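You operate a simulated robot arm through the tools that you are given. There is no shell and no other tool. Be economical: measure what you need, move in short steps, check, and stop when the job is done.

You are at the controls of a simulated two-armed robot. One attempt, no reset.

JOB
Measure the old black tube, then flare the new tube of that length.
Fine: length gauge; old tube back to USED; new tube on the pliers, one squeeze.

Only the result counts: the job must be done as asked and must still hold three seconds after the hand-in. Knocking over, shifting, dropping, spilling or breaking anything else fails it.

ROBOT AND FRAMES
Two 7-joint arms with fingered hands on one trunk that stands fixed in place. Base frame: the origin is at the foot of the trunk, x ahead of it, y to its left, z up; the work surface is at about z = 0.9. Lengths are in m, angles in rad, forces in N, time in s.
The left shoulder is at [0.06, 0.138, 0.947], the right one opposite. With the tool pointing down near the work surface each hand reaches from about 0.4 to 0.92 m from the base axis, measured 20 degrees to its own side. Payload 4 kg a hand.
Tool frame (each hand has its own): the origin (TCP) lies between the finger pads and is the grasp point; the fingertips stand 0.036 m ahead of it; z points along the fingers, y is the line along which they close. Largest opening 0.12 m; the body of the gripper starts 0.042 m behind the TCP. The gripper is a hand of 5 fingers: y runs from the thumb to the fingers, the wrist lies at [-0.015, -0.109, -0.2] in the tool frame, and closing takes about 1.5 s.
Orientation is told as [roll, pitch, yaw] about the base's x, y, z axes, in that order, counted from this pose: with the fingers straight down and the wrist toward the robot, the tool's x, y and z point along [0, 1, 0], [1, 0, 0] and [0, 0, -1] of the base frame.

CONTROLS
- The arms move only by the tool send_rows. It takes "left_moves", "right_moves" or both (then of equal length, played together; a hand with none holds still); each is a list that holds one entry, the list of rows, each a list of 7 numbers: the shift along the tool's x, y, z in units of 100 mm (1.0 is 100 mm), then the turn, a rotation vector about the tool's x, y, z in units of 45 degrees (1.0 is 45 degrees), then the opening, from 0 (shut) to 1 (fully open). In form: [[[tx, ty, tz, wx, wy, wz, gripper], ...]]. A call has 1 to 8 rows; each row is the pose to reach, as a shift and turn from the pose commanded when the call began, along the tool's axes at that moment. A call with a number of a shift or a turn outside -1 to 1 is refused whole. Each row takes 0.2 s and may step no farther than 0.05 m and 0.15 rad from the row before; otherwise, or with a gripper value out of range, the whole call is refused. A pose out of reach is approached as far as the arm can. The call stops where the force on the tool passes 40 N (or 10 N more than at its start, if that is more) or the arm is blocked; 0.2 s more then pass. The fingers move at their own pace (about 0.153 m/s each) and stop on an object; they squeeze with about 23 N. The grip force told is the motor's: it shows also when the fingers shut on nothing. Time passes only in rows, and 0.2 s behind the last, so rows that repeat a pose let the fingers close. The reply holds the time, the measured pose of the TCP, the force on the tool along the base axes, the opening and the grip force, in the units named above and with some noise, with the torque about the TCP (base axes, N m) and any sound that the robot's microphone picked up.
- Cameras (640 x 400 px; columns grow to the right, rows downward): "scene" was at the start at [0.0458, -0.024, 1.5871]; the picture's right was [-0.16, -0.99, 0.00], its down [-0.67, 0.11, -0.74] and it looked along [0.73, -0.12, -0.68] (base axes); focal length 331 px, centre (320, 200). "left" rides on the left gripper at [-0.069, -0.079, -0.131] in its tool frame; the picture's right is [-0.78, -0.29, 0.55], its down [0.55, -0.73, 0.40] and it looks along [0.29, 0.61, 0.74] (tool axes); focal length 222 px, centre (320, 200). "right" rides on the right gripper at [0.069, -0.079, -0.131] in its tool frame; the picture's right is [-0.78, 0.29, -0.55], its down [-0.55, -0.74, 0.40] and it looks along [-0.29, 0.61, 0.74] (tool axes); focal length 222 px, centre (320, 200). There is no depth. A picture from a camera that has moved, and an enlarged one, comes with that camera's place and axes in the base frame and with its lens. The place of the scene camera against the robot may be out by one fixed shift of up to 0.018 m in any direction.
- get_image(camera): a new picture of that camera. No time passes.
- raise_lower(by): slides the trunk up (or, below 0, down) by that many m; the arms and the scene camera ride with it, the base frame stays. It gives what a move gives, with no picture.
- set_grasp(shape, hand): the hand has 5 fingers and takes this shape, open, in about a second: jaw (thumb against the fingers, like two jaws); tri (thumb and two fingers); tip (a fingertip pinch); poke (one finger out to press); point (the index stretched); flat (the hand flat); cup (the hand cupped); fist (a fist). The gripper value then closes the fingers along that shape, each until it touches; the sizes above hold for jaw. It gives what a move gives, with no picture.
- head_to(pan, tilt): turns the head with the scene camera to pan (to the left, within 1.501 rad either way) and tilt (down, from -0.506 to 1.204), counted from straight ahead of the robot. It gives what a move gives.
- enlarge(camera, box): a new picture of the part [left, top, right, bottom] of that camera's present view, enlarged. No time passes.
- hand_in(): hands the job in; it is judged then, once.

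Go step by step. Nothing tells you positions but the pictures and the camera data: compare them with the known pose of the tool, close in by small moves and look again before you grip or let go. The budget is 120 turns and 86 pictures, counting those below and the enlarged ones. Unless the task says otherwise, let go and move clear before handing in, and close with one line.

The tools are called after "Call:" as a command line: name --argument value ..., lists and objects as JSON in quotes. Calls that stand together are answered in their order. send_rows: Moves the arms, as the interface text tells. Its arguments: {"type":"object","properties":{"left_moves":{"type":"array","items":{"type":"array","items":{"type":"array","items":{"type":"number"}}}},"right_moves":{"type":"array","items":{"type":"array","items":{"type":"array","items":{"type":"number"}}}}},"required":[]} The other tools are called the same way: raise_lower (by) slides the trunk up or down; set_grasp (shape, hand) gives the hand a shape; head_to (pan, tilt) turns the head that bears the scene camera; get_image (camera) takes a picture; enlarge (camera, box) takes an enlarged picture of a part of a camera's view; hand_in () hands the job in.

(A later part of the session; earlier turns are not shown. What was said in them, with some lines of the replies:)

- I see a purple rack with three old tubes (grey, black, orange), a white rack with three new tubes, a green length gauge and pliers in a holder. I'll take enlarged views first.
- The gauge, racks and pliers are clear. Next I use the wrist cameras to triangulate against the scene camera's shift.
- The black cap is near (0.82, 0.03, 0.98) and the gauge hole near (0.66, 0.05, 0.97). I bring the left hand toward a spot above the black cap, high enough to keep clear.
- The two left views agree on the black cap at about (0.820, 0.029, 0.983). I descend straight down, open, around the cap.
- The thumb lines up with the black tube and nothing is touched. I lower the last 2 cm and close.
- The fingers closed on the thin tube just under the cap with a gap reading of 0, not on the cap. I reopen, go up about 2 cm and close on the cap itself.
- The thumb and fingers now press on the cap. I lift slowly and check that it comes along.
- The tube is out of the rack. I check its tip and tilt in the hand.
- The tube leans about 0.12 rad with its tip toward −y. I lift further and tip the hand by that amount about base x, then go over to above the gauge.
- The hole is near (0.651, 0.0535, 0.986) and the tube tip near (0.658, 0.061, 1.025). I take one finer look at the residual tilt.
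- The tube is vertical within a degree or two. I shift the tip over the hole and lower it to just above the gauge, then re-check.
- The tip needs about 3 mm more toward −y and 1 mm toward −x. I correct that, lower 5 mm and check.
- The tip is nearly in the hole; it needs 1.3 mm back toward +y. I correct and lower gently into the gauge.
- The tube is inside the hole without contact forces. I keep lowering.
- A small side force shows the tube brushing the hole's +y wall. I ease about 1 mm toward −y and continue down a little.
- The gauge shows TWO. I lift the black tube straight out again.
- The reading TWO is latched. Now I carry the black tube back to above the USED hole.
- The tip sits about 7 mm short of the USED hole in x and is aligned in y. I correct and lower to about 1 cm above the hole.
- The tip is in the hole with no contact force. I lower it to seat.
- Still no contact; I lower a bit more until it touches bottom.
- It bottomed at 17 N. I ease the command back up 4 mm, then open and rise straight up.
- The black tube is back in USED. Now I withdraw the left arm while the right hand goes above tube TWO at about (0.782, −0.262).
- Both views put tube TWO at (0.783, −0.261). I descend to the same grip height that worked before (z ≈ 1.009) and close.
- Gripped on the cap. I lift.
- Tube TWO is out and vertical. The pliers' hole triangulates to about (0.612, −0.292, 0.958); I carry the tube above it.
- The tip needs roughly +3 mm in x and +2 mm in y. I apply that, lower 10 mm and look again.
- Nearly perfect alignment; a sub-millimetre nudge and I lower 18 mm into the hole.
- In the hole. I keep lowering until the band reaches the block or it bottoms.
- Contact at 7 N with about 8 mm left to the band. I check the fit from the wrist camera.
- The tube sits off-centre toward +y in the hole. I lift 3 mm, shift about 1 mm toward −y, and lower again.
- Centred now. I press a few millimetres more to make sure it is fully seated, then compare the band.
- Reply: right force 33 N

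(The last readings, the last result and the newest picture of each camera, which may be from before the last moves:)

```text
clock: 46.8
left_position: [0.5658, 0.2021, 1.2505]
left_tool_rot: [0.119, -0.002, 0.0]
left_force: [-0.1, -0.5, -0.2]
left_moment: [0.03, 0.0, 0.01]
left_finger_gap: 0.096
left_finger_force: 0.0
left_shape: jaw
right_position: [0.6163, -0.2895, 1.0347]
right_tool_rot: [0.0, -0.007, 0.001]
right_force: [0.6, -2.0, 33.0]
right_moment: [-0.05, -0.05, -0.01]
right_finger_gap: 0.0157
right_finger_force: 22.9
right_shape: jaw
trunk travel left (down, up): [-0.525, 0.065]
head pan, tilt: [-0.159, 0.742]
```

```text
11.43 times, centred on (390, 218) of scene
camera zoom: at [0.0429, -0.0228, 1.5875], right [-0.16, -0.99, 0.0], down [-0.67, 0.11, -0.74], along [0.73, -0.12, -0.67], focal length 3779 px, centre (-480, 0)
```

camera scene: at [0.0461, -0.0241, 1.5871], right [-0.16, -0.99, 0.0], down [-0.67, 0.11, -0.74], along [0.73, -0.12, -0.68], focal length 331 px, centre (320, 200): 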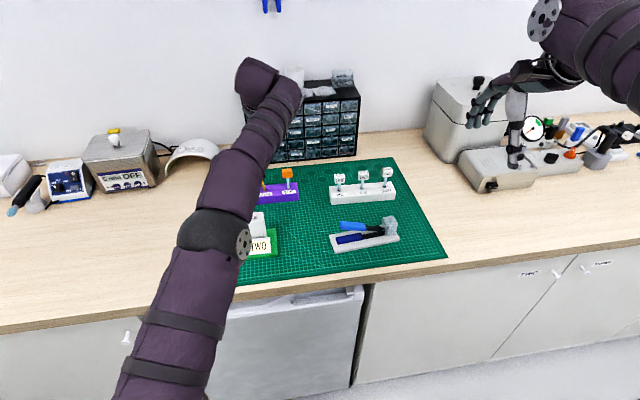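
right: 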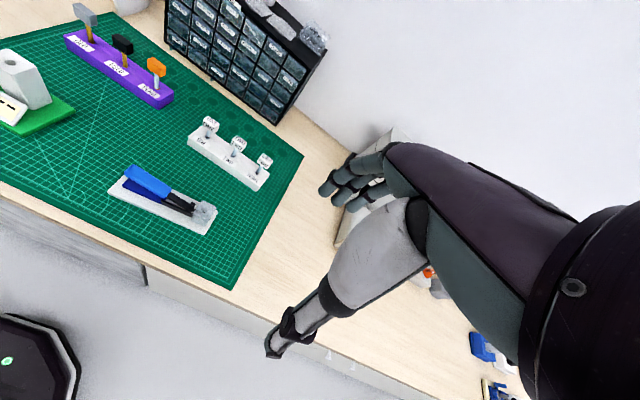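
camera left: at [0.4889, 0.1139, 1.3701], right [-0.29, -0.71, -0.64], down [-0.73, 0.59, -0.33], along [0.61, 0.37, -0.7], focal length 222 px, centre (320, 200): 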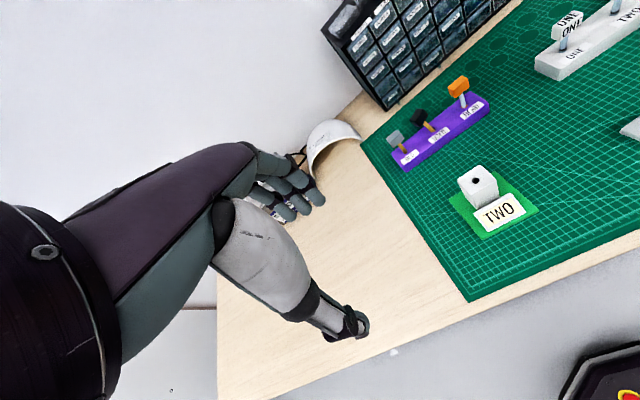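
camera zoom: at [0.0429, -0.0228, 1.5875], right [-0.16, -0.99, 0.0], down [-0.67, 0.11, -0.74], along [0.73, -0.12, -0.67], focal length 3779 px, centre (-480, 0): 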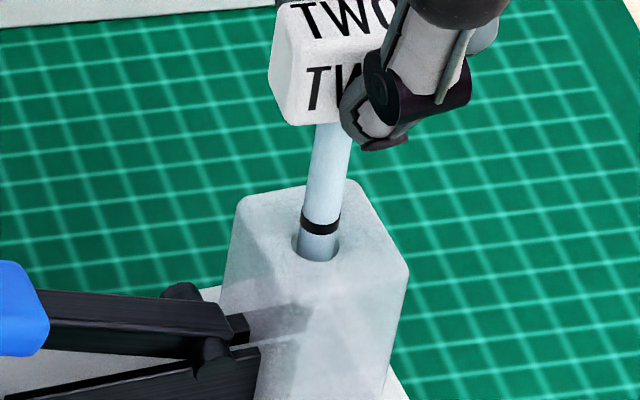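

Hard stop at 33 N with the band unchanged, so it is seated. I relieve the push, open, and rise clear.

Call:
send_rows --right_moves '[[[0, 0, -0.04, 0, 0, 0, 0], [0, 0, -0.05, 0, 0, 0, 0], [0, 0, -0.05, 0, 0, 0, 0.3], [0, 0, -0.05, 0, 0, 0, 0.6], [0, 0, -0.05, 0, 0, 0, 0.8], [0, 0, -0.05, 0, 0, 0, 0.8]]]'

Call:
send_rows --right_moves '[[[0, 0, -0.1, 0, 0, 0, 0.8], [0, 0, -0.3, 0, 0, 0, 0.8], [0, 0, -0.6, 0, 0, 0, 0.8], [0, 0, -0.95, 0, 0, 0, 0.8], [0, 0, -0.95, 0, 0, 0, 0.8]]]'

Call:
enlarge --camera "scene" --box '[325, 195, 415, 255]'

Call:
get_image --camera "right"

```text
clock: 48.2
left_position: [0.5699, 0.2005, 1.2488]
left_tool_rot: [0.121, -0.001, 0.0]
left_force: [-0.3, 0.6, -0.3]
left_moment: [-0.02, 0.0, 0.0]
left_finger_gap: 0.0959
left_finger_force: 0.0
left_shape: jaw
right_position: [0.6169, -0.2905, 1.0363]
right_tool_rot: [-0.002, 0.001, 0.0]
right_force: [0.2, 0.1, -0.7]
right_moment: [0.0, 0.01, -0.01]
right_finger_gap: 0.0956
right_finger_force: 0.0
right_shape: jaw
trunk travel left (down, up): [-0.525, 0.065]
head pan, tilt: [-0.159, 0.742]
```

```text
clock: 49.4
left_position: [0.568, 0.2007, 1.2485]
left_tool_rot: [0.12, -0.001, -0.001]
left_force: [-0.4, -0.5, -0.9]
left_moment: [0.02, -0.01, -0.01]
left_finger_gap: 0.0956
left_finger_force: 0.0
left_shape: jaw
right_position: [0.6189, -0.2899, 1.1314]
right_tool_rot: [0.0, -0.002, -0.001]
right_force: [0.3, -0.9, 0.0]
right_moment: [-0.03, 0.0, -0.02]
right_finger_gap: 0.0957
right_finger_force: 0.2
right_shape: jaw
trunk travel left (down, up): [-0.525, 0.065]
head pan, tilt: [-0.159, 0.742]
```

```text
6.67 times, centred on (370, 225) of scene
camera zoom: at [0.046, -0.0241, 1.5871], right [-0.16, -0.99, 0.0], down [-0.67, 0.11, -0.74], along [0.73, -0.12, -0.68], focal length 2204 px, centre (-13, 33)
```

zoom: 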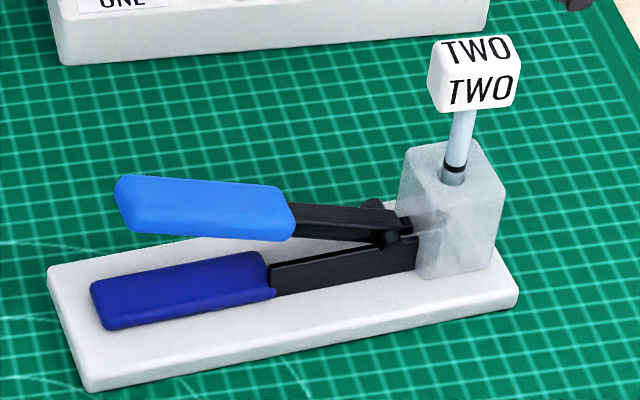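

```text
17 pictures are left
camera right: at [0.5389, -0.2217, 1.2625], right [0.29, -0.78, 0.55], down [-0.74, -0.55, -0.4], along [0.61, -0.29, -0.74], focal length 222 px, centre (320, 200)
```

right: 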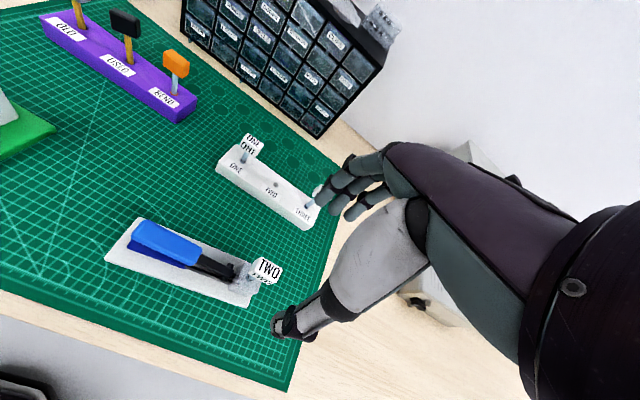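

Tube TWO stands upright in the pliers' block and the handles open vertically, with the upper handle's free end near (0.60, −0.16, 0.975). I bring the closed right hand above the handle to press it against the lower one.

Call:
send_rows --right_moves '[[[0.25, 0, 0, 0, 0, 0, 0.5], [0.5, -0.05, 0, 0, 0, 0, 0.3], [0.75, -0.1, 0, 0, 0, 0, 0], [1.0, -0.13, 0, 0, 0, 0, 0]]]'

Call:
send_rows --right_moves '[[[0.18, 0, 0.2, 0, 0, 0, 0], [0.18, 0, 0.55, 0, 0, 0, 0], [0.18, 0, 0.55, 0, 0, 0, 0], [0.18, 0, 0.55, 0, 0, 0, 0], [0.18, 0, 0.55, 0, 0, 0, 0]]]'

Call:
enlarge --camera "scene" --box '[320, 170, 420, 250]'

Call:
enlarge --camera "right" --box '[200, 180, 360, 300]'

```text
clock: 50.4
left_position: [0.5681, 0.2007, 1.2494]
left_tool_rot: [0.12, 0.001, -0.003]
left_force: [-0.9, -0.5, -0.1]
left_moment: [-0.02, 0.02, -0.01]
left_finger_gap: 0.0956
left_finger_force: 0.0
left_shape: jaw
right_position: [0.6021, -0.1899, 1.1311]
right_tool_rot: [-0.001, -0.001, 0.0]
right_force: [0.1, -0.2, 0.1]
right_moment: [0.01, -0.02, 0.0]
right_finger_gap: 0.0
right_finger_force: 23.0
right_shape: jaw
trunk travel left (down, up): [-0.525, 0.065]
head pan, tilt: [-0.159, 0.742]
```

```text
clock: 51.6
left_position: [0.5674, 0.2003, 1.2507]
left_tool_rot: [0.119, 0.0, -0.001]
left_force: [-0.8, -0.6, 0.5]
left_moment: [-0.01, 0.0, -0.05]
left_finger_gap: 0.0958
left_finger_force: 0.1
left_shape: jaw
right_position: [0.6037, -0.1725, 1.0761]
right_tool_rot: [0.001, 0.001, 0.001]
right_force: [-0.1, -0.3, 0.5]
right_moment: [0.02, 0.0, 0.0]
right_finger_gap: 0.0
right_finger_force: 23.0
right_shape: jaw
trunk travel left (down, up): [-0.525, 0.065]
head pan, tilt: [-0.159, 0.742]
```

```text
5.00 times, centred on (370, 210) of scene
camera zoom: at [0.0457, -0.0239, 1.5871], right [-0.16, -0.99, 0.0], down [-0.67, 0.11, -0.74], along [0.73, -0.12, -0.68], focal length 1653 px, centre (70, 150)
```

zoom: 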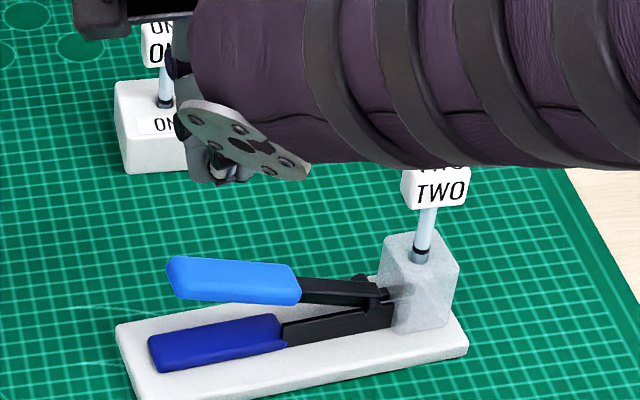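

```text
3.33 times, centred on (280, 240) of right
camera zoom: at [0.5242, -0.1041, 1.2077], right [0.29, -0.78, 0.55], down [-0.73, -0.55, -0.4], along [0.61, -0.29, -0.74], focal length 740 px, centre (453, 67)
```

zoom: 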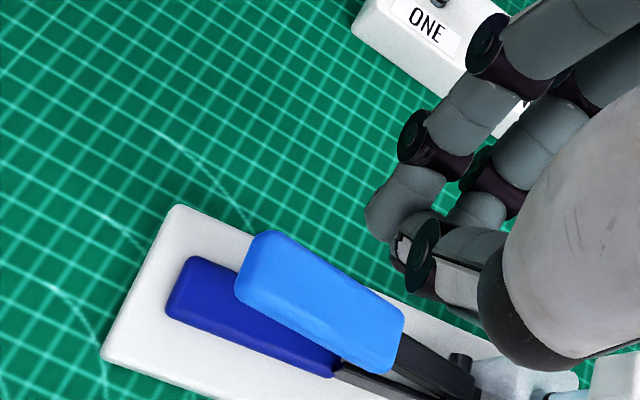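

The fingertips are centred over the handle, about 7 cm above it. I lower to just above contact.

Call:
send_rows --right_moves '[[[0.0, 0.035, 0.25, 0, 0, 0, 0], [0.0, 0.035, 0.5, 0, 0, 0, 0], [0.0, 0.035, 0.66, 0, 0, 0, 0], [0.0, 0.035, 0.66, 0, 0, 0, 0]]]'

Call:
enlarge --camera "right" --box '[200, 180, 360, 300]'

Call:
enlarge --camera "scene" --box '[320, 170, 420, 250]'

```text
clock: 52.6
left_position: [0.5679, 0.2009, 1.2499]
left_tool_rot: [0.121, 0.001, -0.001]
left_force: [0.1, -0.2, -0.2]
left_moment: [-0.03, -0.04, -0.01]
left_finger_gap: 0.0957
left_finger_force: 0.1
left_shape: jaw
right_position: [0.6086, -0.174, 1.0093]
right_tool_rot: [0.0, 0.0, 0.0]
right_force: [-0.4, 0.2, 2.7]
right_moment: [0.06, 0.0, 0.02]
right_finger_gap: 0.0
right_finger_force: 23.2
right_shape: jaw
trunk travel left (down, up): [-0.525, 0.065]
head pan, tilt: [-0.159, 0.742]
```

```text
3.33 times, centred on (280, 240) of right
camera zoom: at [0.5296, -0.1055, 1.1408], right [0.29, -0.79, 0.55], down [-0.73, -0.55, -0.4], along [0.61, -0.29, -0.74], focal length 740 px, centre (453, 67)
```

zoom: 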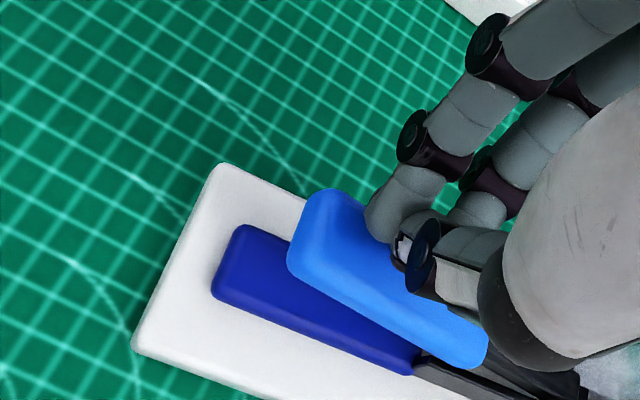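

```text
5.00 times, centred on (370, 210) of scene
camera zoom: at [0.0455, -0.0241, 1.5872], right [-0.16, -0.99, 0.0], down [-0.67, 0.11, -0.74], along [0.73, -0.12, -0.67], focal length 1653 px, centre (70, 150)
```

zoom: 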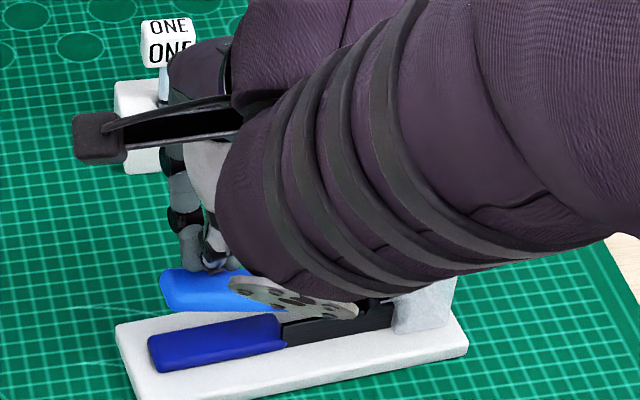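

First light contact (2.7 N), but the fingers sit on the far edge of the handle. I lift 6 mm, shift 6 mm toward −x, then press down steadily in one stroke.

Call:
send_rows --right_moves '[[[0, 0, -0.08, 0, 0, 0, 0], [0, -0.065, -0.08, 0, 0, 0, 0], [0, -0.065, 0, 0, 0, 0, 0], [0, -0.065, 0.06, 0, 0, 0, 0], [0, -0.065, 0.12, 0, 0, 0, 0], [0, -0.065, 0.18, 0, 0, 0, 0], [0, -0.065, 0.24, 0, 0, 0, 0], [0, -0.065, 0.3, 0, 0, 0, 0]]]'

```text
clock: 54.4
left_position: [0.5667, 0.1994, 1.2511]
left_tool_rot: [0.121, -0.001, 0.0]
left_force: [1.1, -0.5, -0.1]
left_moment: [0.02, 0.04, 0.01]
left_finger_gap: 0.0956
left_finger_force: 0.0
left_shape: jaw
right_position: [0.6045, -0.1711, 0.9886]
right_tool_rot: [0.006, -0.018, 0.002]
right_force: [-0.8, -2.1, 21.6]
right_moment: [0.1, 0.1, -0.01]
right_finger_gap: 0.0
right_finger_force: 23.0
right_shape: jaw
trunk travel left (down, up): [-0.525, 0.065]
head pan, tilt: [-0.159, 0.742]
stopped in row 8 (right hand): the force on the tool passed its limit at 46 N (the readings are from after the stop); the commanded pose is now the measured one
```

Call:
enlarge --camera "right" --box '[200, 180, 360, 300]'

Call:
enlarge --camera "scene" --box '[330, 200, 420, 255]'

```text
3.33 times, centred on (280, 240) of right
camera zoom: at [0.5235, -0.1044, 1.1205], right [0.28, -0.79, 0.55], down [-0.73, -0.55, -0.41], along [0.63, -0.28, -0.73], focal length 740 px, centre (453, 67)
```

zoom: 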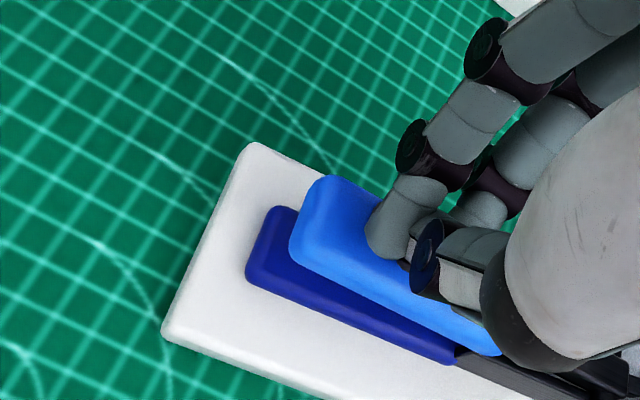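

```text
7.11 times, centred on (375, 228) of scene
camera zoom: at [0.0438, -0.024, 1.5873], right [-0.16, -0.99, 0.0], down [-0.67, 0.11, -0.74], along [0.73, -0.12, -0.67], focal length 2352 px, centre (-71, 4)
```

zoom: 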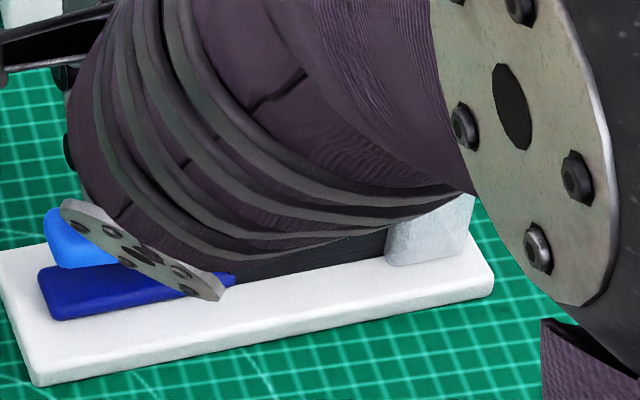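

The upper handle is nearly down on the lower one. I push slightly further, in the same squeeze, to feel for the stop.

Call:
send_rows --right_moves '[[[0, 0, 0.03, 0, 0, 0, 0], [0, 0, 0.06, 0, 0, 0, 0], [0, 0, 0.09, 0, 0, 0, 0], [0, 0, 0.12, 0, 0, 0, 0]]]'

Call:
enlarge --camera "right" --box '[200, 180, 360, 300]'

```text
clock: 54.9
left_position: [0.5657, 0.2012, 1.251]
left_tool_rot: [0.118, -0.002, 0.0]
left_force: [-0.6, -0.8, -1.1]
left_moment: [0.0, -0.02, 0.0]
left_finger_gap: 0.0957
left_finger_force: 0.1
left_shape: jaw
right_position: [0.6074, -0.1717, 0.9896]
right_tool_rot: [0.008, -0.025, 0.0]
right_force: [-8.2, -4.4, 24.7]
right_moment: [-0.03, 0.3, 0.04]
right_finger_gap: 0.0
right_finger_force: 23.1
right_shape: jaw
trunk travel left (down, up): [-0.525, 0.065]
head pan, tilt: [-0.159, 0.742]
stopped in row 2 (right hand): the force on the tool passed its limit at 43 N (the readings are from after the stop); the commanded pose is now the measured one
```

```text
3.33 times, centred on (280, 240) of right
camera zoom: at [0.5243, -0.1041, 1.1197], right [0.28, -0.79, 0.55], down [-0.72, -0.55, -0.42], along [0.63, -0.28, -0.72], focal length 740 px, centre (453, 67)
```

zoom: 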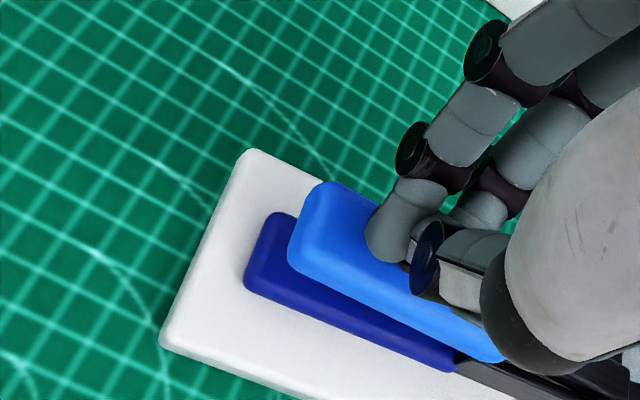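

The handles are parallel and at a hard stop, so the squeeze is complete. I release straight up and check.

Call:
send_rows --right_moves '[[[0, 0, -0.1, 0, 0, 0, 0], [0, 0, -0.3, 0, 0, 0, 0], [0, 0, -0.55, 0, 0, 0, 0], [0, 0, -0.8, 0, 0, 0, 0], [0, 0, -1.0, 0, 0, 0, 0]]]'

Call:
send_rows --right_moves '[[[0, -0.2, -0.3, 0, 0, 0, 0], [0, -0.4, -0.6, 0, 0, 0, 0], [0, -0.6, -0.9, 0, 0, 0, 0], [0, -0.8, -1.0, 0, 0, 0, 0], [0, -1.0, -1.0, 0, 0, 0, 0]]]'

Call:
enlarge --camera "scene" --box '[325, 175, 415, 255]'

Call:
get_image --camera "scene"

```text
clock: 56.1
left_position: [0.5674, 0.2, 1.2493]
left_tool_rot: [0.12, -0.001, 0.0]
left_force: [0.5, 0.0, -1.1]
left_moment: [0.04, -0.01, -0.01]
left_finger_gap: 0.0957
left_finger_force: 0.0
left_shape: jaw
right_position: [0.6051, -0.1717, 1.0862]
right_tool_rot: [0.005, -0.018, -0.001]
right_force: [0.2, -0.3, 0.3]
right_moment: [0.0, -0.01, -0.03]
right_finger_gap: 0.0
right_finger_force: 22.5
right_shape: jaw
trunk travel left (down, up): [-0.525, 0.065]
head pan, tilt: [-0.159, 0.742]
```

```text
clock: 57.3
left_position: [0.5677, 0.1997, 1.2492]
left_tool_rot: [0.121, 0.0, 0.0]
left_force: [-0.6, 0.0, 0.3]
left_moment: [-0.01, 0.04, 0.0]
left_finger_gap: 0.0958
left_finger_force: 0.0
left_shape: jaw
right_position: [0.5028, -0.1755, 1.1851]
right_tool_rot: [0.007, -0.022, 0.0]
right_force: [0.0, -0.4, -0.2]
right_moment: [0.04, 0.01, -0.01]
right_finger_gap: 0.0003
right_finger_force: 23.3
right_shape: jaw
trunk travel left (down, up): [-0.525, 0.065]
head pan, tilt: [-0.159, 0.742]
```

```text
5.00 times, centred on (370, 215) of scene
camera zoom: at [0.0452, -0.0244, 1.5872], right [-0.16, -0.99, 0.0], down [-0.67, 0.11, -0.74], along [0.73, -0.12, -0.67], focal length 1653 px, centre (70, 125)
```

zoom: 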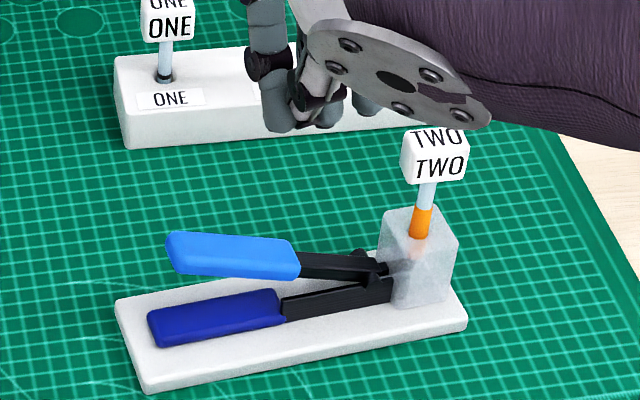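

```text
8 pictures are left
camera scene: at [0.0452, -0.0244, 1.5872], right [-0.16, -0.99, 0.0], down [-0.67, 0.11, -0.74], along [0.73, -0.12, -0.67], focal length 331 px, centre (320, 200)
```

scene: 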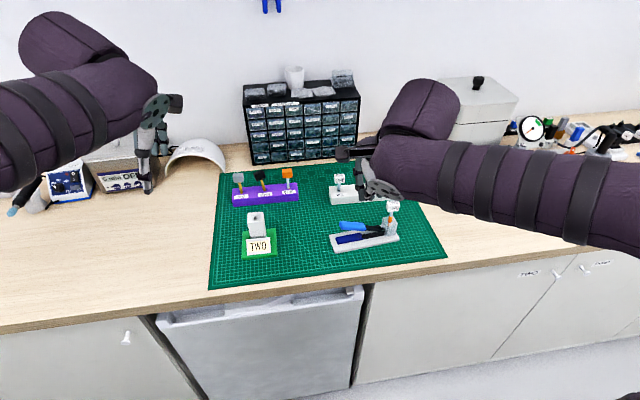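

The tube's end in the pliers has turned orange and flared, the handle has sprung back, black is in USED and both hands are clear. I hand in.

Call:
hand_in

```text
The job is handed in.
```

The black tube measured TWO on the gauge and is back in USED. New tube TWO is seated in the pliers and was flared with one full squeeze, though I touched the handle lightly (about 3 N) once before that.
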